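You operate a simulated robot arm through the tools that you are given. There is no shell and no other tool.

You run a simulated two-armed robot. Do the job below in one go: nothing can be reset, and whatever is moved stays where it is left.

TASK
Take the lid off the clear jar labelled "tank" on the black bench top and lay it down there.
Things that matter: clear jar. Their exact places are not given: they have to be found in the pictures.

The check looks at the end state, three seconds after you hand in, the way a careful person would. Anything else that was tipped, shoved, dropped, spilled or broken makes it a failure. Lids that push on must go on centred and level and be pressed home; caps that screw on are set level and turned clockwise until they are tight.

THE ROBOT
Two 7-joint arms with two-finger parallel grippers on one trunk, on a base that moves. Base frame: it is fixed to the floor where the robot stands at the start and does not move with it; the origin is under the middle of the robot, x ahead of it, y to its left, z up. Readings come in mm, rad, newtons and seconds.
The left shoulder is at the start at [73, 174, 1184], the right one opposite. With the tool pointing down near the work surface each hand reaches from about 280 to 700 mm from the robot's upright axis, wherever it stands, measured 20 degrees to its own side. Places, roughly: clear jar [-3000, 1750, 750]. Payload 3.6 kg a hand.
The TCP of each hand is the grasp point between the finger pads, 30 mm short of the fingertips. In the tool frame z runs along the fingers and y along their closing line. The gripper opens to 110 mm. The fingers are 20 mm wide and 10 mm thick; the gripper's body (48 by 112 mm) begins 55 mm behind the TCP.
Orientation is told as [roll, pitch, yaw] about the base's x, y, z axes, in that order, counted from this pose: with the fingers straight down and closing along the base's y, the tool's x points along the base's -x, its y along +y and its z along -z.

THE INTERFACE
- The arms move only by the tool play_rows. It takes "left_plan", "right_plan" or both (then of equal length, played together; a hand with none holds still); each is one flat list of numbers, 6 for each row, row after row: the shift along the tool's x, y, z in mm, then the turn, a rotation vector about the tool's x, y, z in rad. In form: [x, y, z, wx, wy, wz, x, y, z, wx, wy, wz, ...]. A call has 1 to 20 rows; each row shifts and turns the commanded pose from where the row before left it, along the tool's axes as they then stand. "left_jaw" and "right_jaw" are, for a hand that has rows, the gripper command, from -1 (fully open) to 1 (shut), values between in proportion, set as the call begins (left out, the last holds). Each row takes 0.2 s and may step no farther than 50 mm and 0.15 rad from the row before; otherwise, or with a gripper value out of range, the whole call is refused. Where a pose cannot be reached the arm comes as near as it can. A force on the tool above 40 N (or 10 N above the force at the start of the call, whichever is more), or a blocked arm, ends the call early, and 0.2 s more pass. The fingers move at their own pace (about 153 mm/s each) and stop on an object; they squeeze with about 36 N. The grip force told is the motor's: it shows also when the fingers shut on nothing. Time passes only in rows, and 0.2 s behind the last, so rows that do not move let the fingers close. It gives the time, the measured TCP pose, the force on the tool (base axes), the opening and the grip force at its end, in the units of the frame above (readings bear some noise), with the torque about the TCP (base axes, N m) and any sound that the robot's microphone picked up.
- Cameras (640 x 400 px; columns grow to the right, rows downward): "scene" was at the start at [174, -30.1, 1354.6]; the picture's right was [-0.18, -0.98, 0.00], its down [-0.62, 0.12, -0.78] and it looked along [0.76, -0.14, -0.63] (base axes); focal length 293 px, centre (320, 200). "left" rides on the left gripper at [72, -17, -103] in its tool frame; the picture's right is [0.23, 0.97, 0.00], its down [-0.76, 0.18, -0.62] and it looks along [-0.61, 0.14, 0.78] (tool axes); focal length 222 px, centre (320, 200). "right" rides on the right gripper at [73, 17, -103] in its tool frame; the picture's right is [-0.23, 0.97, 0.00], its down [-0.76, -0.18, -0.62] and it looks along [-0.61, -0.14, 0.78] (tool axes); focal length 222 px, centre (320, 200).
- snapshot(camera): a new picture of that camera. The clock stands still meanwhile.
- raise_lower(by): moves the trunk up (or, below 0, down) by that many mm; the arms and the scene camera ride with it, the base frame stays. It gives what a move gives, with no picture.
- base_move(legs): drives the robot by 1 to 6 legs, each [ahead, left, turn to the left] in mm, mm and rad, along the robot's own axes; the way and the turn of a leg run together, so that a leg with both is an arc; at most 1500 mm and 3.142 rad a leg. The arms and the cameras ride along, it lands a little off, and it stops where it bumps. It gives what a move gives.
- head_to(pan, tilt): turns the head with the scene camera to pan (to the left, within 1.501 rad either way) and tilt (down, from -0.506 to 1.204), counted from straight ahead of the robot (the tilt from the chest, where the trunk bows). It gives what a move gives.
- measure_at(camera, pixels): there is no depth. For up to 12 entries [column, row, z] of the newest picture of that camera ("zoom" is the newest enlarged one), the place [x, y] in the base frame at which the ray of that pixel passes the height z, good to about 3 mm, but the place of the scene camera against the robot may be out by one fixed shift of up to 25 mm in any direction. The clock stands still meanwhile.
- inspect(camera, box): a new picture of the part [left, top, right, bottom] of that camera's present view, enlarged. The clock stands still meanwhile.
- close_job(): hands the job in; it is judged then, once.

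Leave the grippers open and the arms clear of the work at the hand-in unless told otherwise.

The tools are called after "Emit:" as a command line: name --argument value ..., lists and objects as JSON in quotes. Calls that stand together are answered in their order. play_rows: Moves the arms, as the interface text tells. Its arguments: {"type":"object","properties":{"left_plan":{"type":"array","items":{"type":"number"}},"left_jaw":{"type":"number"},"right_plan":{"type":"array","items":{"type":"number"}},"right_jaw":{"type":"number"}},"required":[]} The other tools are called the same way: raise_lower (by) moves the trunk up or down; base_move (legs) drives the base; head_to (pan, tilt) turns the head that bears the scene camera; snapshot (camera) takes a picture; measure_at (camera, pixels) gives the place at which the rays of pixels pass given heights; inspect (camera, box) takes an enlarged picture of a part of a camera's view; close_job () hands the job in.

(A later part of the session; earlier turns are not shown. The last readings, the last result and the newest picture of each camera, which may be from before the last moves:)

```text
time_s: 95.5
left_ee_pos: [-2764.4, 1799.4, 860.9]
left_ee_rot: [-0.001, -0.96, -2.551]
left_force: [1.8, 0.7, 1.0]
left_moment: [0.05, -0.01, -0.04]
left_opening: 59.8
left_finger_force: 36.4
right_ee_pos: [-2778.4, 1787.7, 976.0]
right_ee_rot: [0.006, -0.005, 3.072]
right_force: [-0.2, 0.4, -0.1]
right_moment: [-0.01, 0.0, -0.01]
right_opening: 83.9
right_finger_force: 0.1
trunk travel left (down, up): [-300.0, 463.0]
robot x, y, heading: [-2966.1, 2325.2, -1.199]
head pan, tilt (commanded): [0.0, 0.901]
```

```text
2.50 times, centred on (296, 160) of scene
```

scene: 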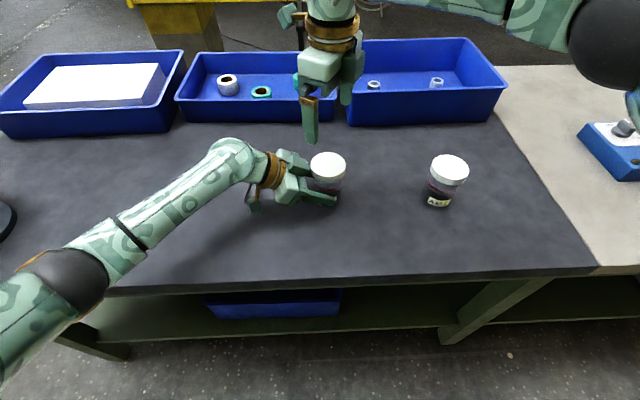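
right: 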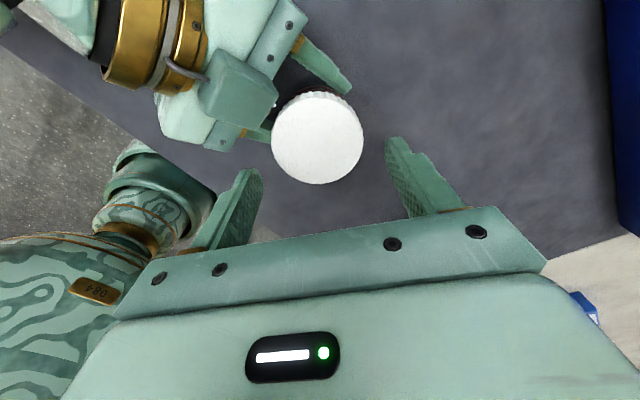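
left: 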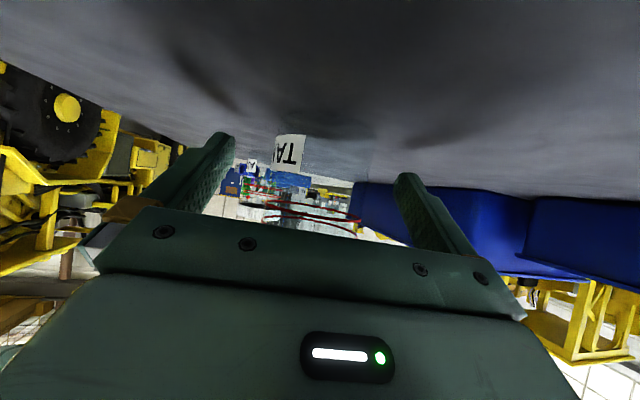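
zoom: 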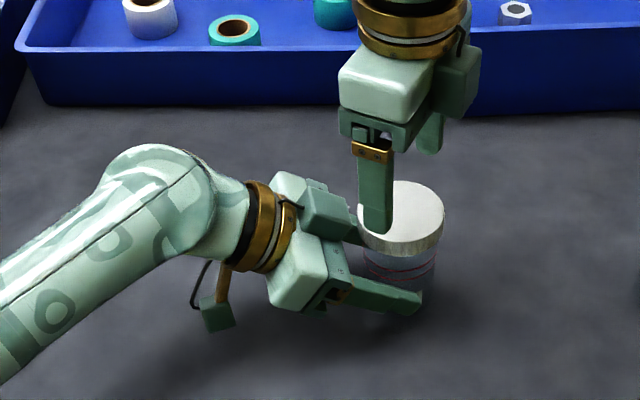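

There is a housing box on top of the left hand at (240,85) in the right camera, close to the lid. Before lowering further, I measure where its corners are for a few heights, to be sure that my right finger won't hit it.

Emit:
measure_at --camera "right" --pixels '[[279, 98, 940], [279, 98, 960], [252, 126, 940], [252, 126, 960], [196, 92, 940], [222, 50, 960], [238, 143, 910], [279, 98, 920], [252, 126, 920]]'

Emit:
inspect --camera "right" --box '[140, 20, 380, 200]'

```text
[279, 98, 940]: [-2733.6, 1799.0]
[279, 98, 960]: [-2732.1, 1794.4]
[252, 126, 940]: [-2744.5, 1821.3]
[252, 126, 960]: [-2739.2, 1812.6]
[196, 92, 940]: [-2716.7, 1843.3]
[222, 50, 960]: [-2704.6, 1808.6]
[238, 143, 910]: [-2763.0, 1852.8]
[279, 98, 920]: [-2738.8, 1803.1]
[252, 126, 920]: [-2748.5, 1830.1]
```

```text
2.22 times, centred on (260, 110) of right
```

zoom: 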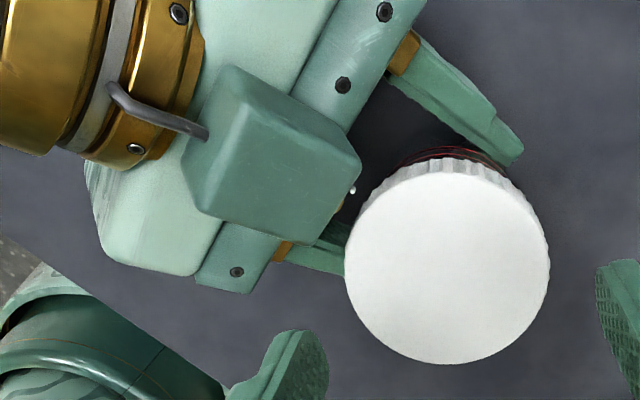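

The box's nearest edge is about 42–46 mm from the lid's axis and at most ~16 mm sideways, so my right fingers (at ~52° to the side) pass clear of it. I lower the right hand 45 mm to bring its tips around the lid rim.

Emit:
play_rows --right_plan '[0, 0, 15, 0, 0, 0, 0, 0, 15, 0, 0, 0, 0, 0, 14, 0, 0, 0, 0, 0, 0, 0, 0, 0]'

Emit:
snapshot --camera "right"

Emit:
inspect --camera "scene" --box '[216, 100, 376, 220]'

```text
time_s: 96.5
left_ee_pos: [-2763.8, 1798.3, 860.6]
left_ee_rot: [-0.001, -0.961, -2.549]
left_force: [3.7, 0.6, 2.0]
left_moment: [0.04, -0.04, -0.01]
left_opening: 59.6
left_finger_force: 36.1
right_ee_pos: [-2779.3, 1787.3, 933.0]
right_ee_rot: [0.005, -0.007, 3.073]
right_force: [-0.5, -0.1, -0.5]
right_moment: [0.02, 0.0, -0.02]
right_opening: 84.1
right_finger_force: 0.1
trunk travel left (down, up): [-300.0, 463.0]
robot x, y, heading: [-2968.5, 2328.6, -1.202]
head pan, tilt (commanded): [0.0, 0.901]
```

```text
taken
```

right: 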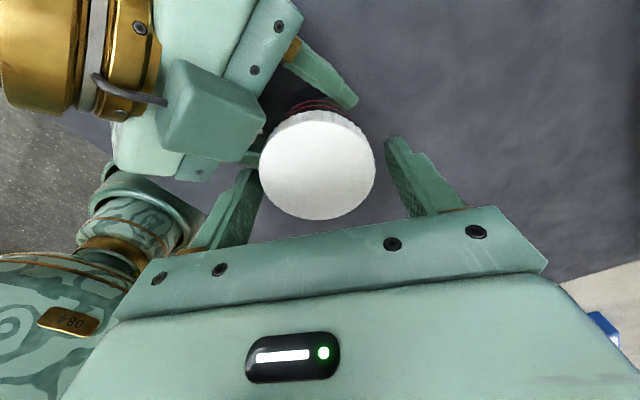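

```text
3.33 times, centred on (296, 160) of scene
```

zoom: 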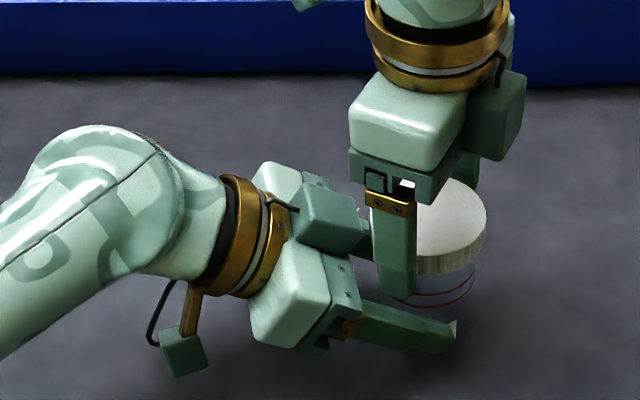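

The tips straddle the lid evenly. I close the right hand gently to ~67 mm, then fully, without turning yet.

Emit:
play_rows --right_plan '[0, 0, 0, 0, 0, 0, 0, 0, 0, 0, 0, 0]' --right_jaw -0.22

Emit:
play_rows --right_plan '[0, 0, 0, 0, 0, 0, 0, 0, 0, 0, 0, 0]' --right_jaw 1

Emit:
snapshot --camera "right"

```text
time_s: 97.1
left_ee_pos: [-2764.0, 1799.5, 860.8]
left_ee_rot: [0.0, -0.959, -2.549]
left_force: [1.8, -4.3, 1.0]
left_moment: [0.29, -0.04, 0.09]
left_opening: 59.9
left_finger_force: 35.8
right_ee_pos: [-2780.7, 1787.7, 931.7]
right_ee_rot: [0.005, -0.006, 3.072]
right_force: [-0.9, 5.1, -0.1]
right_moment: [0.07, 0.01, 0.01]
right_opening: 69.6
right_finger_force: 2.7
trunk travel left (down, up): [-300.0, 463.0]
robot x, y, heading: [-2967.6, 2326.5, -1.198]
head pan, tilt (commanded): [0.0, 0.901]
```

```text
time_s: 97.7
left_ee_pos: [-2763.5, 1799.5, 859.7]
left_ee_rot: [-0.002, -0.96, -2.548]
left_force: [0.6, -12.6, 0.4]
left_moment: [0.66, 0.03, 0.2]
left_opening: 59.8
left_finger_force: 35.9
right_ee_pos: [-2779.5, 1788.0, 932.5]
right_ee_rot: [0.003, -0.006, 3.072]
right_force: [-0.7, 13.4, 0.9]
right_moment: [0.32, 0.02, 0.03]
right_opening: 66.2
right_finger_force: 35.7
trunk travel left (down, up): [-300.0, 463.0]
robot x, y, heading: [-2969.5, 2329.3, -1.205]
head pan, tilt (commanded): [0.0, 0.901]
```

```text
taken
```

right: 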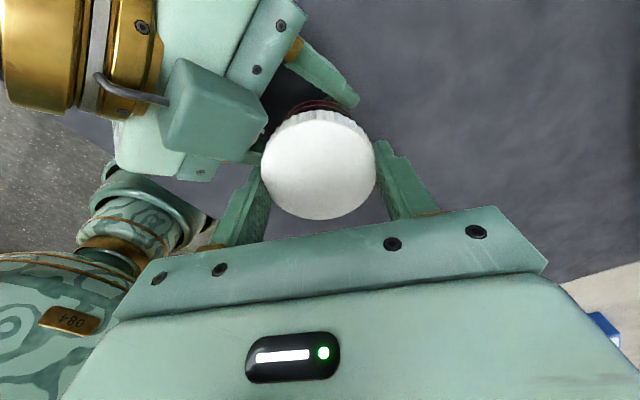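

Holding: opening 66.2 mm. There is a side force of 13 N along base y between the hands (lid ~1–2 mm off the right hand's centre). I shift the right hand 1.5 mm along its −y to relax it.

Emit:
play_rows --right_plan '[0, -1.5, 0, 0, 0, 0, 0, 0, 0, 0, 0, 0]'

```text
time_s: 98.3
left_ee_pos: [-2763.8, 1797.4, 859.7]
left_ee_rot: [0.0, -0.96, -2.55]
left_force: [0.7, -8.9, 0.1]
left_moment: [0.23, 0.08, 0.14]
left_opening: 59.9
left_finger_force: 35.9
right_ee_pos: [-2780.7, 1788.3, 932.2]
right_ee_rot: [0.005, -0.006, 3.072]
right_force: [-1.4, 7.1, -1.7]
right_moment: [0.23, -0.01, 0.0]
right_opening: 66.1
right_finger_force: 36.2
trunk travel left (down, up): [-300.0, 463.0]
robot x, y, heading: [-2972.6, 2322.9, -1.203]
head pan, tilt (commanded): [0.0, 0.901]
```

The force dropped to about 8 N. I shift another 1.5 mm, then turn the lid anticlockwise by 0.3 rad as a test.

Emit:
play_rows --right_plan '[0, -1.5, 0, 0, 0, 0, 0, 0, 0, 0, 0, 0]'

Emit:
play_rows --right_plan '[0, 0, 0, 0, 0, -0.1, 0, 0, 0, 0, 0, -0.1, 0, 0, 0, 0, 0, -0.1]'

Emit:
snapshot --camera "right"

Emit:
snapshot --camera "left"

```text
time_s: 98.9
left_ee_pos: [-2763.6, 1798.4, 859.8]
left_ee_rot: [0.0, -0.958, -2.551]
left_force: [2.8, 1.9, 4.9]
left_moment: [-0.42, 0.14, 0.03]
left_opening: 59.8
left_finger_force: 36.6
right_ee_pos: [-2780.0, 1790.3, 932.3]
right_ee_rot: [0.009, -0.005, 3.072]
right_force: [-0.7, -4.4, -3.6]
right_moment: [0.0, 0.01, 0.02]
right_opening: 66.4
right_finger_force: 36.4
trunk travel left (down, up): [-300.0, 463.0]
robot x, y, heading: [-2969.7, 2328.7, -1.205]
head pan, tilt (commanded): [0.0, 0.901]
```

```text
time_s: 99.7
left_ee_pos: [-2764.9, 1799.1, 859.6]
left_ee_rot: [0.0, -0.961, -2.551]
left_force: [3.0, 12.3, 7.8]
left_moment: [-0.35, 0.43, -0.18]
left_opening: 59.8
left_finger_force: 36.0
right_ee_pos: [-2780.2, 1790.0, 933.3]
right_ee_rot: [0.008, -0.006, -2.908]
right_force: [-0.6, -14.4, -4.1]
right_moment: [-0.74, -0.26, -0.04]
right_opening: 66.1
right_finger_force: 36.5
trunk travel left (down, up): [-300.0, 463.0]
robot x, y, heading: [-2967.9, 2329.3, -1.201]
head pan, tilt (commanded): [0.0, 0.901]
```

```text
taken
```

right: 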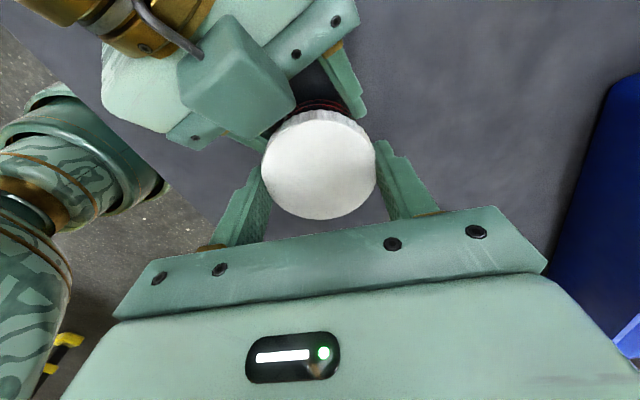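

```text
taken
```

left: 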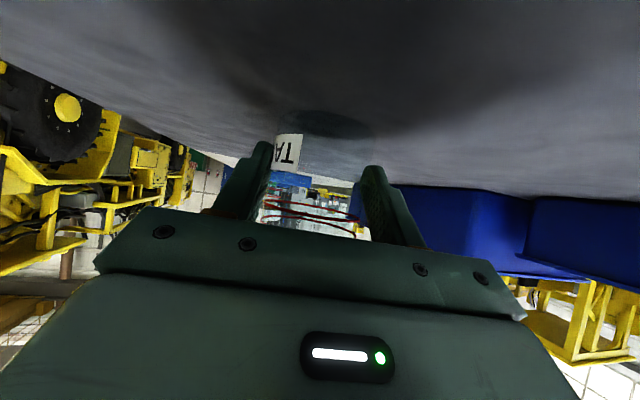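

The jar body stayed put (label unchanged at (288,150) in the left camera) and the lid turned 0.3 rad with hardly any torque – it is a screw cap coming loose. Side force is −14 N, so I shift the right hand back 1 mm and keep turning anticlockwise, in steps, watching forces.

Emit:
play_rows --right_plan '[0, 1.0, 0, 0, 0, 0, 0, 0, 0, 0, 0, -0.12, 0, 0, 0, 0, 0, -0.12, 0, 0, 0, 0, 0, -0.12, 0, 0, 0, 0, 0, -0.12]'

```text
time_s: 100.9
left_ee_pos: [-2763.7, 1799.6, 861.0]
left_ee_rot: [0.001, -0.961, -2.553]
left_force: [0.7, 16.5, 7.1]
left_moment: [-0.51, 0.17, -0.26]
left_opening: 59.9
left_finger_force: 36.3
right_ee_pos: [-2781.2, 1789.5, 932.0]
right_ee_rot: [0.003, -0.008, -2.428]
right_force: [2.3, -19.1, 1.4]
right_moment: [-0.82, -0.26, -0.07]
right_opening: 66.5
right_finger_force: 36.0
trunk travel left (down, up): [-300.0, 463.0]
robot x, y, heading: [-2969.6, 2325.8, -1.195]
head pan, tilt (commanded): [0.0, 0.901]
```

The lid keeps turning; the side force is −19 N in base y. I shift the right hand about 2 mm toward base −y and read the force.

Emit:
play_rows --right_plan '[-1.3, 1.5, 0, 0, 0, 0, 0, 0, 0, 0, 0, 0]'

```text
time_s: 101.5
left_ee_pos: [-2764.4, 1799.7, 859.2]
left_ee_rot: [0.001, -0.961, -2.549]
left_force: [-1.0, 7.0, 2.0]
left_moment: [0.15, 0.15, -0.1]
left_opening: 59.5
left_finger_force: 35.8
right_ee_pos: [-2779.8, 1790.3, 931.0]
right_ee_rot: [-0.004, -0.005, -2.429]
right_force: [2.1, -5.3, 3.3]
right_moment: [-0.37, -0.18, -0.02]
right_opening: 66.4
right_finger_force: 35.6
trunk travel left (down, up): [-300.0, 463.0]
robot x, y, heading: [-2970.4, 2327.1, -1.202]
head pan, tilt (commanded): [0.0, 0.901]
```

Side force is down to −5 N. I turn on by 0.6 rad.

Emit:
play_rows --right_plan '[0, 0, 0, 0, 0, -0.12, 0, 0, 0, 0, 0, -0.12, 0, 0, 0, 0, 0, -0.12, 0, 0, 0, 0, 0, -0.12, 0, 0, 0, 0, 0, -0.12]'

Emit:
snapshot --camera "right"

Emit:
inspect --camera "scene" --box '[216, 100, 376, 220]'

```text
time_s: 102.7
left_ee_pos: [-2764.8, 1798.9, 859.3]
left_ee_rot: [-0.001, -0.958, -2.55]
left_force: [-8.3, -0.9, -0.8]
left_moment: [0.33, -0.66, -0.1]
left_opening: 59.6
left_finger_force: 36.5
right_ee_pos: [-2779.1, 1788.1, 932.0]
right_ee_rot: [-0.002, -0.004, -1.827]
right_force: [11.1, 2.6, 6.0]
right_moment: [0.02, -0.21, -0.04]
right_opening: 66.2
right_finger_force: 36.5
trunk travel left (down, up): [-300.0, 463.0]
robot x, y, heading: [-2966.9, 2331.3, -1.199]
head pan, tilt (commanded): [0.0, 0.901]
```

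```text
taken
```

right: 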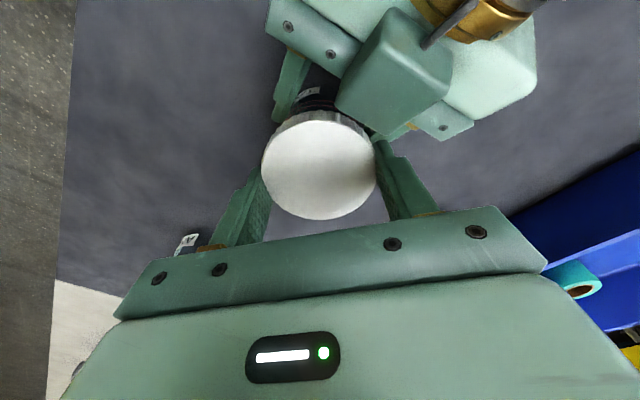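

```text
3.33 times, centred on (296, 160) of scene
```

zoom: 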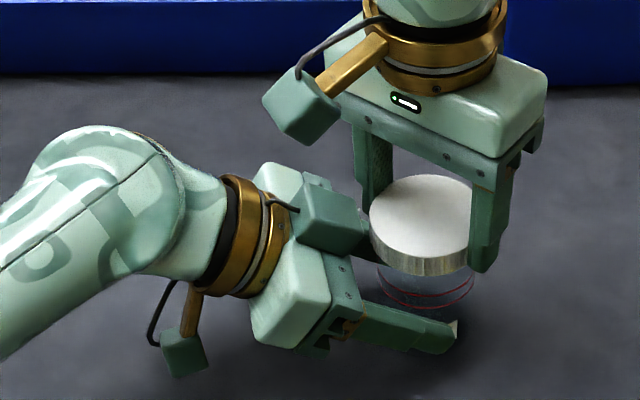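

The lid has turned about 1.38 rad in all. The right fingers are now near the left hand's box, so I regrip: open to 84 mm, raise 24 mm, turn back clockwise 1.35 rad.

Emit:
play_rows --right_plan '[0, 0, 0, 0, 0, 0, 0, 0, 0, 0, 0, 0, 0, 0, -12, 0, 0, 0, 0, 0, -12, 0, 0, 0, 0, 0, 0, 0, 0, 0.15, 0, 0, 0, 0, 0, 0.15, 0, 0, 0, 0, 0, 0.15, 0, 0, 0, 0, 0, 0.15, 0, 0, 0, 0, 0, 0.15, 0, 0, 0, 0, 0, 0.15, 0, 0, 0, 0, 0, 0.15, 0, 0, 0, 0, 0, 0.15, 0, 0, 0, 0, 0, 0.15, 0, 0, 0, 0, 0, 0]' --right_jaw -0.527

Emit:
snapshot --camera "right"

Emit:
inspect --camera "scene" --box '[216, 100, 376, 220]'

```text
time_s: 105.7
left_ee_pos: [-2765.0, 1799.8, 859.4]
left_ee_rot: [-0.001, -0.96, -2.55]
left_force: [1.1, 0.2, 0.2]
left_moment: [0.05, -0.01, -0.04]
left_opening: 59.6
left_finger_force: 36.1
right_ee_pos: [-2780.2, 1787.7, 956.0]
right_ee_rot: [0.003, -0.005, 3.102]
right_force: [0.5, 0.1, 0.3]
right_moment: [0.03, 0.03, 0.02]
right_opening: 84.0
right_finger_force: 0.1
trunk travel left (down, up): [-300.0, 463.0]
robot x, y, heading: [-2968.1, 2330.3, -1.198]
head pan, tilt (commanded): [0.0, 0.901]
```

```text
taken
```

right: 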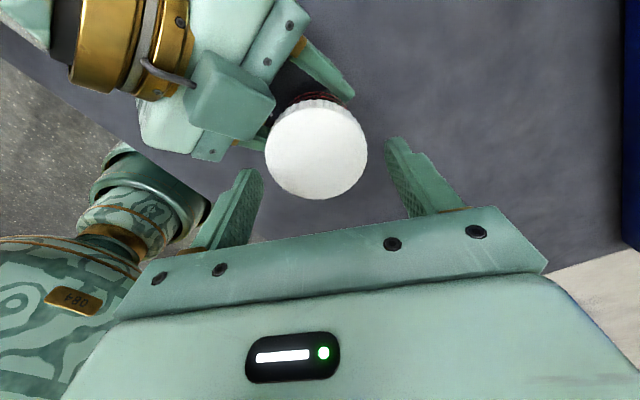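

```text
3.33 times, centred on (296, 160) of scene
```

zoom: 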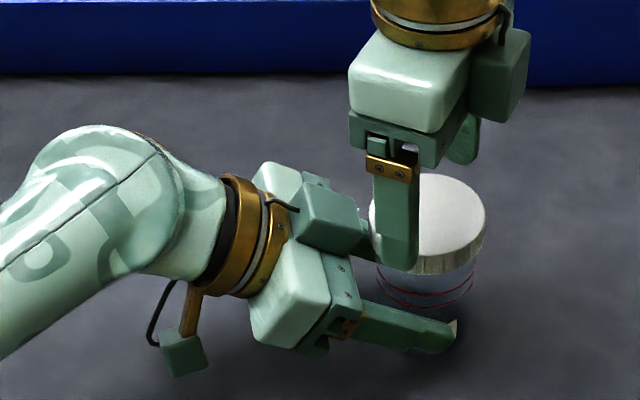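

The lid stays level on the jar. I measure its centre ((316,148) in the right camera) at z≈918 to centre the hand before regripping.

Emit:
measure_at --camera "right" --pixels '[[316, 148, 918], [265, 148, 918], [367, 148, 918], [316, 99, 918], [316, 199, 918]]'

```text
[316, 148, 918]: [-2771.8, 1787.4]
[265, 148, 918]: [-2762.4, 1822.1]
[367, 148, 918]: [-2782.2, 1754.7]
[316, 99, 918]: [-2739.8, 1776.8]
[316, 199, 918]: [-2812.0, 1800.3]
```

The lid centre is about [-2775, 1788.5]; I shift the right hand 2.5 mm in x and 0.8 mm in y, lower 24 mm, and close again.

Emit:
play_rows --right_plan '[2.5, -0.8, 0, 0, 0, 0, 0, 0, 12, 0, 0, 0, 0, 0, 12, 0, 0, 0, 0, 0, 0, 0, 0, 0]'

Emit:
play_rows --right_plan '[0, 0, 0, 0, 0, 0, 0, 0, 0, 0, 0, 0]' --right_jaw 1

```text
time_s: 106.7
left_ee_pos: [-2764.0, 1798.6, 858.9]
left_ee_rot: [0.0, -0.96, -2.551]
left_force: [0.7, 0.5, -0.6]
left_moment: [0.09, 0.01, -0.02]
left_opening: 59.7
left_finger_force: 36.0
right_ee_pos: [-2777.8, 1788.3, 931.9]
right_ee_rot: [0.004, -0.004, 3.103]
right_force: [0.1, -0.8, 0.3]
right_moment: [0.02, -0.03, -0.01]
right_opening: 84.2
right_finger_force: 0.0
trunk travel left (down, up): [-300.0, 463.0]
robot x, y, heading: [-2968.2, 2326.9, -1.198]
head pan, tilt (commanded): [0.0, 0.901]
```

```text
time_s: 107.3
left_ee_pos: [-2763.2, 1798.3, 859.2]
left_ee_rot: [0.0, -0.959, -2.549]
left_force: [0.4, -5.7, 0.0]
left_moment: [0.29, 0.01, 0.08]
left_opening: 59.6
left_finger_force: 36.6
right_ee_pos: [-2777.8, 1789.8, 932.5]
right_ee_rot: [0.003, -0.005, 3.104]
right_force: [-0.1, 6.1, 0.3]
right_moment: [0.16, 0.01, 0.0]
right_opening: 66.7
right_finger_force: 36.0
trunk travel left (down, up): [-300.0, 463.0]
robot x, y, heading: [-2970.9, 2328.3, -1.201]
head pan, tilt (commanded): [0.0, 0.901]
```

Gripped again with only 6 N side force. I relieve 0.7 mm and turn anticlockwise 0.7 rad.

Emit:
play_rows --right_plan '[0, -0.7, 0, 0, 0, 0, 0, 0, 0, 0, 0, -0.14, 0, 0, 0, 0, 0, -0.14, 0, 0, 0, 0, 0, -0.14, 0, 0, 0, 0, 0, -0.14, 0, 0, 0, 0, 0, -0.14]'

Emit:
play_rows --right_plan '[0, 0, 0, 0, 0, -0.13, 0, 0, 0, 0, 0, -0.13, 0, 0, 0, 0, 0, -0.13, 0, 0, 0, 0, 0, -0.13, 0, 0, 0, 0, 0, -0.13]'

Emit:
inspect --camera "scene" --box '[216, 100, 376, 220]'

```text
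time_s: 108.7
left_ee_pos: [-2764.0, 1798.2, 859.2]
left_ee_rot: [0.002, -0.961, -2.547]
left_force: [4.5, -8.9, -2.7]
left_moment: [0.58, 0.34, 0.19]
left_opening: 59.4
left_finger_force: 35.9
right_ee_pos: [-2777.3, 1788.3, 930.9]
right_ee_rot: [0.0, -0.007, -2.476]
right_force: [-4.9, 9.4, 3.0]
right_moment: [0.16, -0.06, -0.03]
right_opening: 66.3
right_finger_force: 36.2
trunk travel left (down, up): [-300.0, 463.0]
robot x, y, heading: [-2972.1, 2328.2, -1.199]
head pan, tilt (commanded): [0.0, 0.901]
```

```text
time_s: 109.9
left_ee_pos: [-2764.0, 1798.2, 858.6]
left_ee_rot: [0.0, -0.959, -2.55]
left_force: [5.7, -12.3, -4.1]
left_moment: [0.45, 0.56, 0.26]
left_opening: 59.3
left_finger_force: 36.0
right_ee_pos: [-2775.6, 1788.5, 931.8]
right_ee_rot: [-0.003, -0.008, -1.827]
right_force: [-6.2, 10.7, 8.2]
right_moment: [0.16, -0.25, -0.02]
right_opening: 66.3
right_finger_force: 36.0
trunk travel left (down, up): [-300.0, 463.0]
robot x, y, heading: [-2972.5, 2326.3, -1.198]
head pan, tilt (commanded): [0.0, 0.901]
```

```text
3.33 times, centred on (296, 160) of scene
```

zoom: 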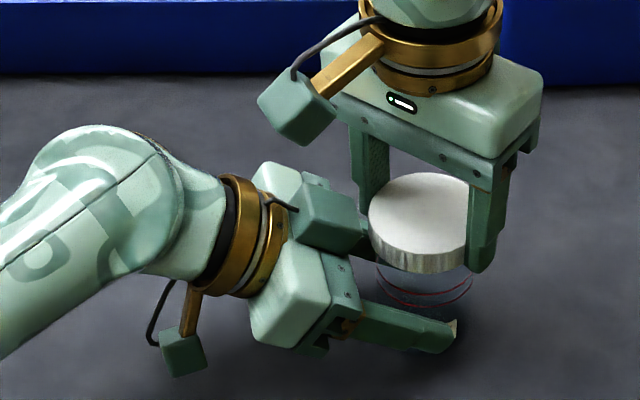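

About 2.74 rad turned in all; the lid pushes up 8 N. I lift the right hand 2 mm to see whether the lid is free.

Emit:
play_rows --right_plan '[0, 0, -1, 0, 0, 0, 0, 0, -1, 0, 0, 0, 0, 0, 0, 0, 0, 0]'

```text
time_s: 110.7
left_ee_pos: [-2763.0, 1798.4, 859.7]
left_ee_rot: [0.0, -0.961, -2.553]
left_force: [5.0, -7.1, 0.7]
left_moment: [0.44, 0.38, 0.17]
left_opening: 59.4
left_finger_force: 36.3
right_ee_pos: [-2778.4, 1788.5, 933.5]
right_ee_rot: [-0.006, -0.006, -1.829]
right_force: [-5.4, 7.2, -2.8]
right_moment: [0.03, 0.08, 0.0]
right_opening: 66.4
right_finger_force: 35.7
trunk travel left (down, up): [-300.0, 463.0]
robot x, y, heading: [-2971.2, 2326.9, -1.201]
head pan, tilt (commanded): [0.0, 0.901]
```

The force went from +8 to −3 N. I lift 2 mm more to tell if the thread still holds.

Emit:
play_rows --right_plan '[0, 0, -1, 0, 0, 0, 0, 0, -1, 0, 0, 0, 0, 0, 0, 0, 0, 0]'

```text
time_s: 111.5
left_ee_pos: [-2765.4, 1799.3, 862.7]
left_ee_rot: [0.001, -0.964, -2.55]
left_force: [5.3, -0.4, 18.1]
left_moment: [-0.06, 0.53, 0.03]
left_opening: 59.3
left_finger_force: 36.3
right_ee_pos: [-2778.3, 1789.7, 935.3]
right_ee_rot: [-0.007, -0.006, -1.831]
right_force: [-5.6, -1.4, -18.7]
right_moment: [-0.17, 0.13, 0.04]
right_opening: 66.2
right_finger_force: 36.1
trunk travel left (down, up): [-300.0, 463.0]
robot x, y, heading: [-2970.5, 2325.2, -1.205]
head pan, tilt (commanded): [0.0, 0.901]
```

−18.7 N: the thread still holds. I lower 3.5 mm again, then regrip: open, raise 24 mm, turn back 1.35 rad, lower, and close.

Emit:
play_rows --right_plan '[0, 0, 1.5, 0, 0, 0, 0, 0, 2, 0, 0, 0, 0, 0, 0, 0, 0, 0]'

Emit:
play_rows --right_plan '[0, 0, 0, 0, 0, 0, 0, 0, 0, 0, 0, 0, 0, 0, -12, 0, 0, 0, 0, 0, -12, 0, 0, 0, 0, 0, 0, 0, 0, 0.15, 0, 0, 0, 0, 0, 0.15, 0, 0, 0, 0, 0, 0.15, 0, 0, 0, 0, 0, 0.15, 0, 0, 0, 0, 0, 0.15, 0, 0, 0, 0, 0, 0.15, 0, 0, 0, 0, 0, 0.15, 0, 0, 0, 0, 0, 0.15, 0, 0, 0, 0, 0, 0.15, 0, 0, 0, 0, 0, 0]' --right_jaw -0.527

Emit:
snapshot --camera "right"

Emit:
inspect --camera "scene" --box '[216, 100, 376, 220]'

```text
time_s: 112.3
left_ee_pos: [-2763.6, 1797.5, 859.7]
left_ee_rot: [-0.001, -0.957, -2.55]
left_force: [7.1, -7.0, 8.3]
left_moment: [-0.16, 0.55, 0.11]
left_opening: 59.7
left_finger_force: 36.1
right_ee_pos: [-2778.3, 1788.8, 933.3]
right_ee_rot: [-0.001, -0.004, -1.831]
right_force: [-7.6, 5.2, -5.7]
right_moment: [0.13, 0.15, 0.0]
right_opening: 66.5
right_finger_force: 36.4
trunk travel left (down, up): [-300.0, 463.0]
robot x, y, heading: [-2968.0, 2324.5, -1.199]
head pan, tilt (commanded): [0.0, 0.901]
```

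```text
time_s: 115.3
left_ee_pos: [-2763.5, 1799.9, 858.6]
left_ee_rot: [0.0, -0.96, -2.55]
left_force: [1.6, 1.1, 0.8]
left_moment: [0.0, -0.05, 0.01]
left_opening: 59.4
left_finger_force: 36.2
right_ee_pos: [-2776.5, 1789.1, 955.6]
right_ee_rot: [0.005, -0.005, 3.103]
right_force: [-0.5, -0.3, 0.6]
right_moment: [0.0, 0.03, -0.02]
right_opening: 83.9
right_finger_force: 0.0
trunk travel left (down, up): [-300.0, 463.0]
robot x, y, heading: [-2971.1, 2324.9, -1.202]
head pan, tilt (commanded): [0.0, 0.901]
```

```text
taken
```

right: 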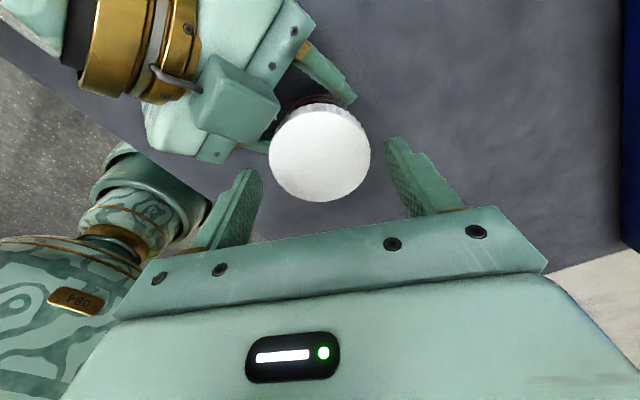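

```text
3.33 times, centred on (296, 160) of scene
```

zoom: 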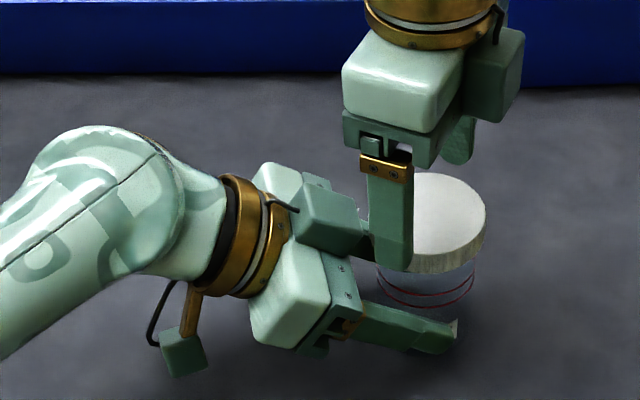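

The lid is at (320,151), centred. I shift 1 mm each way to even out the last side forces, lower 24 mm and close.

Emit:
play_rows --right_plan '[-1, -1, 0, 0, 0, 0, 0, 0, 12, 0, 0, 0, 0, 0, 11, 0, 0, 0, 0, 0, 0, 0, 0, 0]'

Emit:
play_rows --right_plan '[0, 0, 0, 0, 0, 0, 0, 0, 0, 0, 0, 0]' --right_jaw 1

```text
time_s: 116.3
left_ee_pos: [-2763.7, 1798.2, 859.0]
left_ee_rot: [0.0, -0.959, -2.551]
left_force: [-0.4, 0.3, -0.4]
left_moment: [0.01, 0.03, -0.02]
left_opening: 59.5
left_finger_force: 35.8
right_ee_pos: [-2778.9, 1790.6, 933.1]
right_ee_rot: [0.005, -0.005, 3.104]
right_force: [-0.1, 0.0, 0.5]
right_moment: [-0.02, 0.0, -0.01]
right_opening: 84.4
right_finger_force: 0.1
trunk travel left (down, up): [-300.0, 463.0]
robot x, y, heading: [-2968.1, 2329.0, -1.199]
head pan, tilt (commanded): [0.0, 0.901]
```

```text
time_s: 116.9
left_ee_pos: [-2764.5, 1799.2, 859.5]
left_ee_rot: [0.0, -0.96, -2.55]
left_force: [-0.4, 7.7, 0.4]
left_moment: [-0.39, 0.02, -0.13]
left_opening: 59.4
left_finger_force: 36.0
right_ee_pos: [-2779.0, 1789.9, 933.2]
right_ee_rot: [0.007, -0.005, 3.102]
right_force: [-0.5, -7.6, -3.1]
right_moment: [-0.13, 0.05, 0.01]
right_opening: 66.1
right_finger_force: 35.4
trunk travel left (down, up): [-300.0, 463.0]
robot x, y, heading: [-2968.8, 2327.8, -1.197]
head pan, tilt (commanded): [0.0, 0.901]
```

Gripped. I relieve 0.8 mm and turn on by 1.35 rad in two parts.

Emit:
play_rows --right_plan '[0, 0.8, 0, 0, 0, 0, 0, 0, 0, 0, 0, -0.14, 0, 0, 0, 0, 0, -0.14, 0, 0, 0, 0, 0, -0.14, 0, 0, 0, 0, 0, -0.14, 0, 0, 0, 0, 0, -0.14]'

Emit:
play_rows --right_plan '[0, 0, 0, 0, 0, -0.13, 0, 0, 0, 0, 0, -0.13, 0, 0, 0, 0, 0, -0.13, 0, 0, 0, 0, 0, -0.13, 0, 0, 0, 0, 0, -0.13]'

Emit:
inspect --camera "scene" --box '[216, 100, 376, 220]'

```text
time_s: 118.3
left_ee_pos: [-2763.2, 1799.3, 859.2]
left_ee_rot: [-0.001, -0.961, -2.549]
left_force: [-2.8, 1.7, -0.3]
left_moment: [0.18, 0.19, 0.04]
left_opening: 59.5
left_finger_force: 35.8
right_ee_pos: [-2778.4, 1789.3, 934.3]
right_ee_rot: [0.001, -0.007, -2.477]
right_force: [2.0, -0.6, 0.9]
right_moment: [-0.2, -0.4, -0.06]
right_opening: 65.8
right_finger_force: 36.1
trunk travel left (down, up): [-300.0, 463.0]
robot x, y, heading: [-2968.5, 2327.3, -1.2]
head pan, tilt (commanded): [0.0, 0.901]
```

```text
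time_s: 119.5
left_ee_pos: [-2764.0, 1798.1, 860.5]
left_ee_rot: [0.001, -0.96, -2.549]
left_force: [-3.8, 0.7, -2.7]
left_moment: [0.02, 0.06, -0.04]
left_opening: 59.6
left_finger_force: 36.0
right_ee_pos: [-2778.4, 1789.2, 932.8]
right_ee_rot: [-0.003, -0.006, -1.827]
right_force: [4.3, -0.4, 3.7]
right_moment: [-0.06, -0.29, 0.02]
right_opening: 66.1
right_finger_force: 36.2
trunk travel left (down, up): [-300.0, 463.0]
robot x, y, heading: [-2968.7, 2325.3, -1.203]
head pan, tilt (commanded): [0.0, 0.901]
```

```text
3.33 times, centred on (296, 160) of scene
```

zoom: 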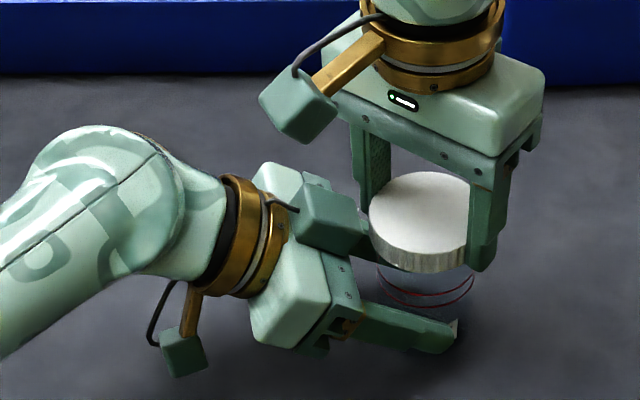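

Now ~4.1 rad in all. I test lifting by 3 mm.

Emit:
play_rows --right_plan '[0, 0, -1, 0, 0, 0, 0, 0, -1, 0, 0, 0, 0, 0, -1, 0, 0, 0, 0, 0, 0, 0, 0, 0]'

```text
time_s: 120.5
left_ee_pos: [-2764.8, 1798.1, 861.7]
left_ee_rot: [0.002, -0.961, -2.552]
left_force: [-4.2, 9.5, 8.5]
left_moment: [-0.5, -0.07, -0.17]
left_opening: 59.8
left_finger_force: 36.1
right_ee_pos: [-2778.9, 1789.2, 935.3]
right_ee_rot: [-0.003, -0.006, -1.828]
right_force: [4.1, -8.2, -10.5]
right_moment: [-0.26, -0.09, 0.01]
right_opening: 65.9
right_finger_force: 36.4
trunk travel left (down, up): [-300.0, 463.0]
robot x, y, heading: [-2971.5, 2326.4, -1.202]
head pan, tilt (commanded): [0.0, 0.901]
```

Still threaded (−10.5 N). I lower 2.5 mm and regrip once more.

Emit:
play_rows --right_plan '[0, 0, 2.3, 0, 0, 0, 0, 0, 0, 0, 0, 0]'

Emit:
play_rows --right_plan '[0, 0, 0, 0, 0, 0, 0, 0, 0, 0, 0, 0, 0, 0, -12, 0, 0, 0, 0, 0, -12, 0, 0, 0, 0, 0, 0, 0, 0, 0.15, 0, 0, 0, 0, 0, 0.15, 0, 0, 0, 0, 0, 0.15, 0, 0, 0, 0, 0, 0.15, 0, 0, 0, 0, 0, 0.15, 0, 0, 0, 0, 0, 0.15, 0, 0, 0, 0, 0, 0.15, 0, 0, 0, 0, 0, 0.15, 0, 0, 0, 0, 0, 0.15, 0, 0, 0, 0, 0, 0]' --right_jaw -0.527

Emit:
snapshot --camera "right"

Emit:
inspect --camera "scene" --box '[216, 100, 376, 220]'

```text
time_s: 121.1
left_ee_pos: [-2763.0, 1799.1, 859.7]
left_ee_rot: [0.001, -0.959, -2.549]
left_force: [-3.3, 5.2, 3.5]
left_moment: [-0.42, -0.04, -0.06]
left_opening: 59.4
left_finger_force: 36.3
right_ee_pos: [-2777.5, 1788.7, 934.1]
right_ee_rot: [-0.003, -0.006, -1.83]
right_force: [4.0, -6.1, -3.4]
right_moment: [-0.1, -0.1, 0.02]
right_opening: 66.1
right_finger_force: 35.9
trunk travel left (down, up): [-300.0, 463.0]
robot x, y, heading: [-2968.8, 2327.0, -1.199]
head pan, tilt (commanded): [0.0, 0.901]
```

```text
time_s: 124.1
left_ee_pos: [-2763.6, 1798.4, 858.0]
left_ee_rot: [-0.001, -0.959, -2.551]
left_force: [0.0, 0.1, 0.3]
left_moment: [0.02, -0.01, 0.01]
left_opening: 59.5
left_finger_force: 35.9
right_ee_pos: [-2777.7, 1789.1, 957.3]
right_ee_rot: [0.005, -0.004, 3.104]
right_force: [-0.1, 0.2, -0.8]
right_moment: [-0.01, 0.01, 0.01]
right_opening: 84.1
right_finger_force: 0.0
trunk travel left (down, up): [-300.0, 463.0]
robot x, y, heading: [-2972.9, 2327.3, -1.199]
head pan, tilt (commanded): [0.0, 0.901]
```

```text
taken
```

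right: 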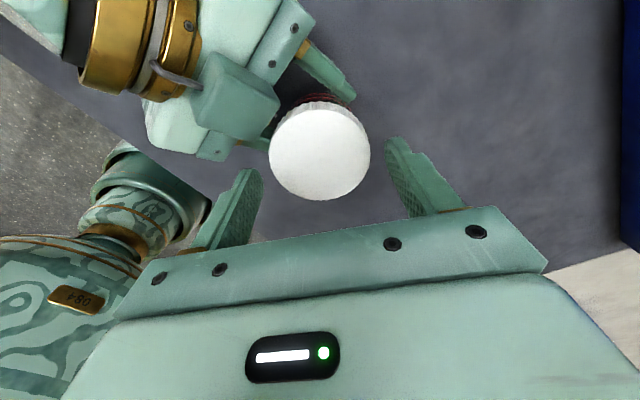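

```text
3.33 times, centred on (296, 160) of scene
```

zoom: 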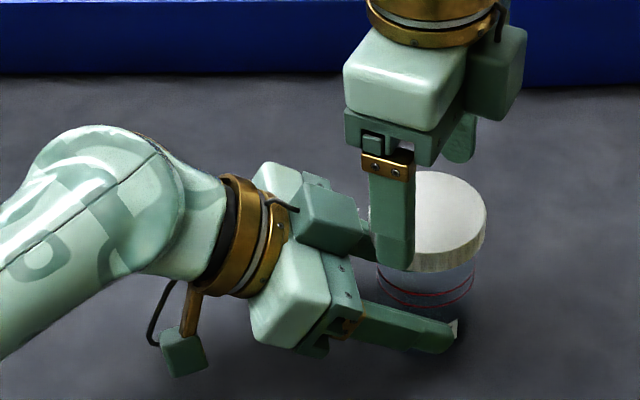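

The lid is rising slightly (its top edge in the scene moved up). I lower 23 mm, close, and turn another 1.35 rad.

Emit:
play_rows --right_plan '[0, 0, 12, 0, 0, 0, 0, 0, 11, 0, 0, 0, 0, 0, 0, 0, 0, 0]'

Emit:
play_rows --right_plan '[0, 0, 0, 0, 0, 0, 0, 0, 0, 0, 0, 0]' --right_jaw 1

Emit:
play_rows --right_plan '[0, 0, 0, 0, 0, -0.14, 0, 0, 0, 0, 0, -0.14, 0, 0, 0, 0, 0, -0.14, 0, 0, 0, 0, 0, -0.14, 0, 0, 0, 0, 0, -0.14]'

Emit:
play_rows --right_plan '[0, 0, 0, 0, 0, -0.13, 0, 0, 0, 0, 0, -0.13, 0, 0, 0, 0, 0, -0.13, 0, 0, 0, 0, 0, -0.13, 0, 0, 0, 0, 0, -0.13]'

Emit:
inspect --camera "scene" --box '[216, 100, 376, 220]'

```text
time_s: 124.9
left_ee_pos: [-2763.5, 1799.5, 859.6]
left_ee_rot: [0.0, -0.959, -2.55]
left_force: [-0.1, -0.2, -0.1]
left_moment: [0.0, -0.02, -0.01]
left_opening: 59.5
left_finger_force: 36.5
right_ee_pos: [-2778.5, 1788.5, 935.4]
right_ee_rot: [0.004, -0.004, 3.105]
right_force: [0.7, 0.0, 0.2]
right_moment: [-0.02, 0.03, 0.02]
right_opening: 84.1
right_finger_force: 0.1
trunk travel left (down, up): [-300.0, 463.0]
robot x, y, heading: [-2968.5, 2328.1, -1.196]
head pan, tilt (commanded): [0.0, 0.901]
```

```text
time_s: 125.5
left_ee_pos: [-2764.0, 1798.5, 859.7]
left_ee_rot: [-0.001, -0.96, -2.549]
left_force: [0.0, 0.5, 0.3]
left_moment: [0.04, 0.01, -0.04]
left_opening: 59.7
left_finger_force: 35.4
right_ee_pos: [-2779.1, 1790.1, 935.3]
right_ee_rot: [0.004, -0.005, 3.104]
right_force: [0.1, 0.0, -0.6]
right_moment: [0.01, -0.01, -0.02]
right_opening: 65.8
right_finger_force: 35.9
trunk travel left (down, up): [-300.0, 463.0]
robot x, y, heading: [-2969.3, 2324.0, -1.204]
head pan, tilt (commanded): [0.0, 0.901]
```

```text
time_s: 126.7
left_ee_pos: [-2762.9, 1798.7, 861.4]
left_ee_rot: [0.0, -0.96, -2.55]
left_force: [0.0, 0.1, 0.9]
left_moment: [0.01, 0.03, 0.02]
left_opening: 59.3
left_finger_force: 35.9
right_ee_pos: [-2777.7, 1789.4, 935.4]
right_ee_rot: [0.0, -0.005, -2.477]
right_force: [-0.2, 0.6, -0.1]
right_moment: [-0.01, 0.04, 0.03]
right_opening: 65.9
right_finger_force: 36.2
trunk travel left (down, up): [-300.0, 463.0]
robot x, y, heading: [-2962.9, 2326.4, -1.202]
head pan, tilt (commanded): [0.0, 0.901]
```

```text
time_s: 127.9
left_ee_pos: [-2763.2, 1798.3, 860.0]
left_ee_rot: [0.001, -0.96, -2.549]
left_force: [0.5, 0.1, -1.0]
left_moment: [0.04, -0.01, -0.03]
left_opening: 59.5
left_finger_force: 36.2
right_ee_pos: [-2778.7, 1788.4, 934.0]
right_ee_rot: [-0.003, -0.006, -1.824]
right_force: [0.1, 0.4, 0.2]
right_moment: [-0.02, 0.04, 0.0]
right_opening: 66.0
right_finger_force: 36.2
trunk travel left (down, up): [-300.0, 463.0]
robot x, y, heading: [-2969.6, 2327.3, -1.201]
head pan, tilt (commanded): [0.0, 0.901]
```

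```text
3.33 times, centred on (296, 160) of scene
```

zoom: 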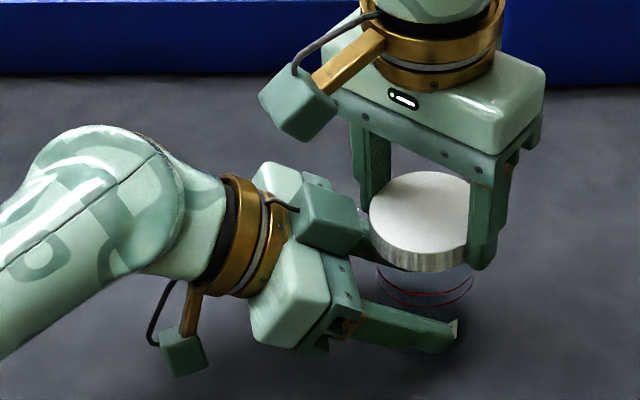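

Now there is no coupling force between the hands at all – the lid seems free. I lift it 4 mm and check the force.

Emit:
play_rows --right_plan '[0, 0, -2, 0, 0, 0, 0, 0, -2, 0, 0, 0, 0, 0, 0, 0, 0, 0]'

Emit:
inspect --camera "scene" --box '[216, 100, 376, 220]'

```text
time_s: 128.7
left_ee_pos: [-2763.1, 1799.1, 860.4]
left_ee_rot: [0.001, -0.96, -2.551]
left_force: [0.7, -0.1, 0.2]
left_moment: [0.02, -0.01, -0.03]
left_opening: 59.6
left_finger_force: 35.9
right_ee_pos: [-2779.5, 1788.6, 938.5]
right_ee_rot: [-0.004, -0.006, -1.827]
right_force: [0.1, 0.4, -0.1]
right_moment: [-0.01, 0.04, 0.0]
right_opening: 65.8
right_finger_force: 36.0
trunk travel left (down, up): [-300.0, 463.0]
robot x, y, heading: [-2969.6, 2328.7, -1.204]
head pan, tilt (commanded): [0.0, 0.901]
```

```text
3.33 times, centred on (296, 160) of scene
```

zoom: 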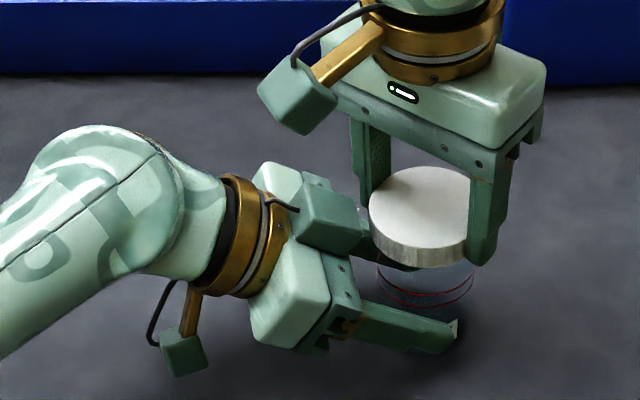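

No force: the lid is off. I lift it straight up 100 mm, well above the left hand.

Emit:
play_rows --right_plan '[0, 0, -15, 0, 0, 0, 0, 0, -15, 0, 0, 0, 0, 0, -20, 0, 0, 0, 0, 0, -25, 0, 0, 0, 0, 0, -25, 0, 0, 0, 0, 0, 0, 0, 0, 0]'

Emit:
snapshot --camera "scene"

Emit:
snapshot --camera "right"

```text
time_s: 130.1
left_ee_pos: [-2763.9, 1798.9, 859.1]
left_ee_rot: [0.0, -0.961, -2.55]
left_force: [-0.3, 0.0, -0.1]
left_moment: [0.03, -0.04, 0.0]
left_opening: 59.5
left_finger_force: 35.7
right_ee_pos: [-2777.7, 1789.5, 1039.0]
right_ee_rot: [-0.004, -0.005, -1.83]
right_force: [0.7, -0.2, 0.5]
right_moment: [0.03, -0.03, 0.01]
right_opening: 65.8
right_finger_force: 36.5
trunk travel left (down, up): [-300.0, 463.0]
robot x, y, heading: [-2969.7, 2327.7, -1.204]
head pan, tilt (commanded): [0.0, 0.901]
```

```text
taken
```

scene: 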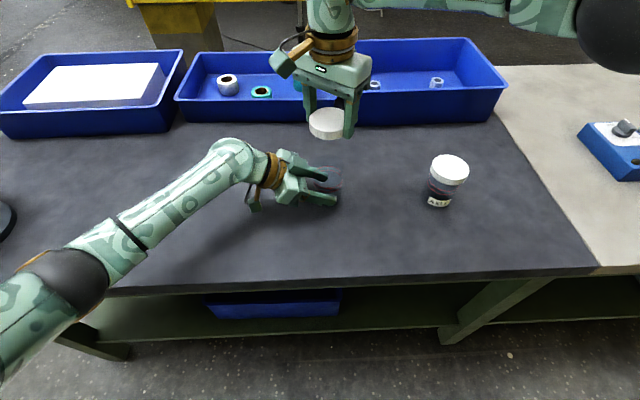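

```text
taken
```

right: 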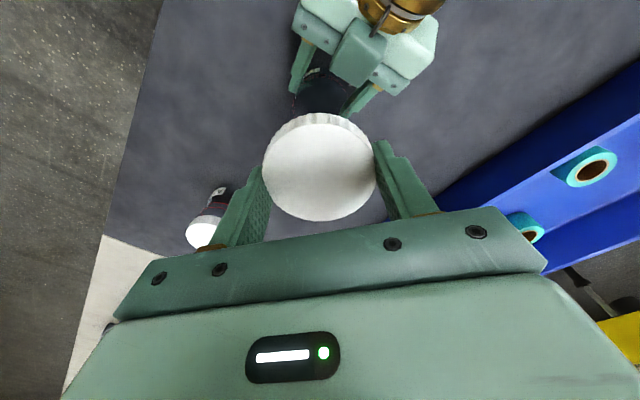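

The lid is in the right hand, and the jar remains in the left. I carry the lid to a free spot on the black top between and in front of the two jars, about [-2928, 1818], staying high.

Emit:
play_rows --right_plan '[-2.7, -38.1, 0, 0, 0, 0, -2.7, -38.1, 0, 0, 0, 0, -2.7, -38.1, 0, 0, 0, 0, -2.7, -38.1, 0, 0, 0, 0, 0, 0, 0, 0, 0, 0]'

Emit:
snapshot --camera "scene"

Emit:
snapshot --camera "right"

Emit:
measure_at --camera "scene" --pixels '[[400, 272, 818], [448, 195, 818], [300, 277, 818]]'

```text
time_s: 131.3
left_ee_pos: [-2763.7, 1798.5, 859.2]
left_ee_rot: [0.0, -0.962, -2.55]
left_force: [0.2, 0.2, 0.3]
left_moment: [0.02, -0.05, -0.01]
left_opening: 59.8
left_finger_force: 36.0
right_ee_pos: [-2929.2, 1819.0, 1040.3]
right_ee_rot: [-0.003, -0.006, -1.827]
right_force: [-0.1, -0.5, -0.9]
right_moment: [0.03, 0.0, -0.01]
right_opening: 65.7
right_finger_force: 35.9
trunk travel left (down, up): [-300.0, 463.0]
robot x, y, heading: [-2967.1, 2328.6, -1.202]
head pan, tilt (commanded): [0.0, 0.901]
```

```text
taken
```

scene: 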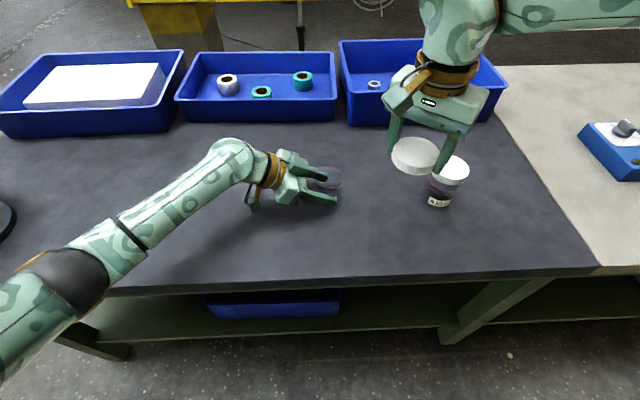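

```text
taken
```

right: 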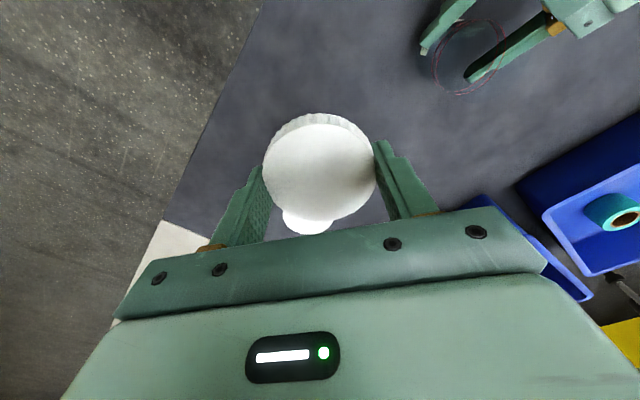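

```text
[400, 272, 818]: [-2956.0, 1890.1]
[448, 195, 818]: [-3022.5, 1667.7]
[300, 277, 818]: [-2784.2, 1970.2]
```

I check the distance to the bench edge with the right camera (edge passing (213,110) and (240,50)).

Emit:
measure_at --camera "right" --pixels '[[213, 110, 818], [240, 50, 818], [164, 221, 818], [308, 222, 917], [468, 55, 905]]'

```text
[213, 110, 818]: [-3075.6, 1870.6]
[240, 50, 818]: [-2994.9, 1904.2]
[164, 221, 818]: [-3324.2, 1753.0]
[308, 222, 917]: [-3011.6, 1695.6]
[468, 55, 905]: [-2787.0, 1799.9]
```

The spot is about 104 mm inside the edge and ~148 mm from each jar – good. I lower the lid 140 mm, then look.

Emit:
play_rows --right_plan '[0, 0, 30, 0, 0, 0, 0, 0, 30, 0, 0, 0, 0, 0, 30, 0, 0, 0, 0, 0, 25, 0, 0, 0, 0, 0, 25, 0, 0, 0, 0, 0, 0, 0, 0, 0]'

Emit:
inspect --camera "scene" --box '[300, 90, 492, 230]'

Emit:
snapshot --camera "right"

```text
time_s: 132.7
left_ee_pos: [-2763.0, 1798.5, 860.0]
left_ee_rot: [0.0, -0.96, -2.548]
left_force: [-0.5, 0.1, -0.5]
left_moment: [0.02, -0.03, 0.01]
left_opening: 59.4
left_finger_force: 35.6
right_ee_pos: [-2929.2, 1817.5, 897.1]
right_ee_rot: [-0.005, -0.005, -1.83]
right_force: [0.1, 0.4, 1.2]
right_moment: [-0.01, -0.02, -0.02]
right_opening: 65.9
right_finger_force: 36.1
trunk travel left (down, up): [-300.0, 463.0]
robot x, y, heading: [-2970.9, 2325.2, -1.204]
head pan, tilt (commanded): [0.0, 0.901]
```

```text
2.86 times, centred on (396, 160) of scene
```

zoom: 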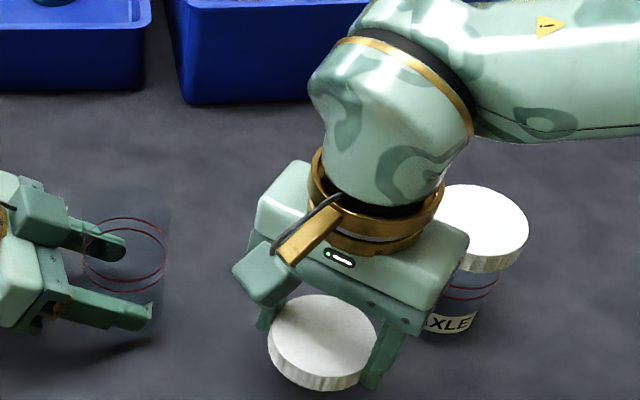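

```text
taken
```

right: 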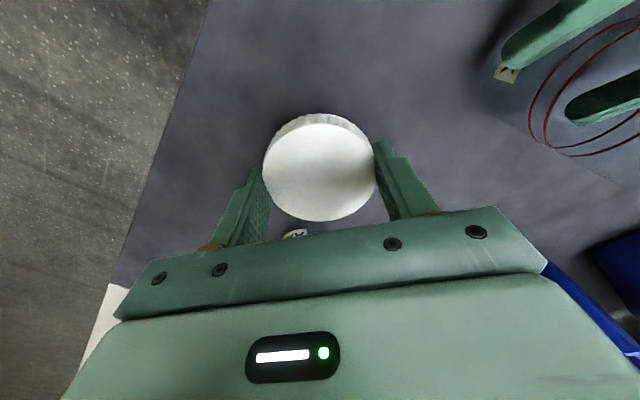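

Clear all around. I lower 38 mm more, close to the expected contact height.

Emit:
play_rows --right_plan '[0, 0, 15, 0, 0, 0, 0, 0, 13, 0, 0, 0, 0, 0, 8, 0, 0, 0, 0, 0, 0, 0, 0, 0]'

Emit:
play_rows --right_plan '[0, 0, 2, 0, 0, 0, 0, 0, 2, 0, 0, 0, 0, 0, 0, 0, 0, 0]'

```text
time_s: 133.7
left_ee_pos: [-2764.3, 1798.4, 859.0]
left_ee_rot: [0.001, -0.959, -2.55]
left_force: [-0.2, -0.5, 1.1]
left_moment: [0.02, 0.01, -0.04]
left_opening: 59.5
left_finger_force: 36.4
right_ee_pos: [-2928.5, 1816.8, 862.9]
right_ee_rot: [-0.004, -0.006, -1.829]
right_force: [0.0, 0.1, -0.5]
right_moment: [0.01, -0.04, -0.03]
right_opening: 66.0
right_finger_force: 36.0
trunk travel left (down, up): [-300.0, 463.0]
robot x, y, heading: [-2968.8, 2327.8, -1.203]
head pan, tilt (commanded): [0.0, 0.901]
```

```text
time_s: 134.5
left_ee_pos: [-2763.1, 1798.4, 859.5]
left_ee_rot: [0.0, -0.961, -2.55]
left_force: [-0.7, -0.3, 0.7]
left_moment: [0.03, -0.02, -0.01]
left_opening: 59.3
left_finger_force: 35.8
right_ee_pos: [-2929.9, 1816.9, 859.1]
right_ee_rot: [-0.003, -0.007, -1.827]
right_force: [0.3, -0.1, 0.7]
right_moment: [0.01, -0.03, 0.01]
right_opening: 65.7
right_finger_force: 36.1
trunk travel left (down, up): [-300.0, 463.0]
robot x, y, heading: [-2968.5, 2328.2, -1.201]
head pan, tilt (commanded): [0.0, 0.901]
```

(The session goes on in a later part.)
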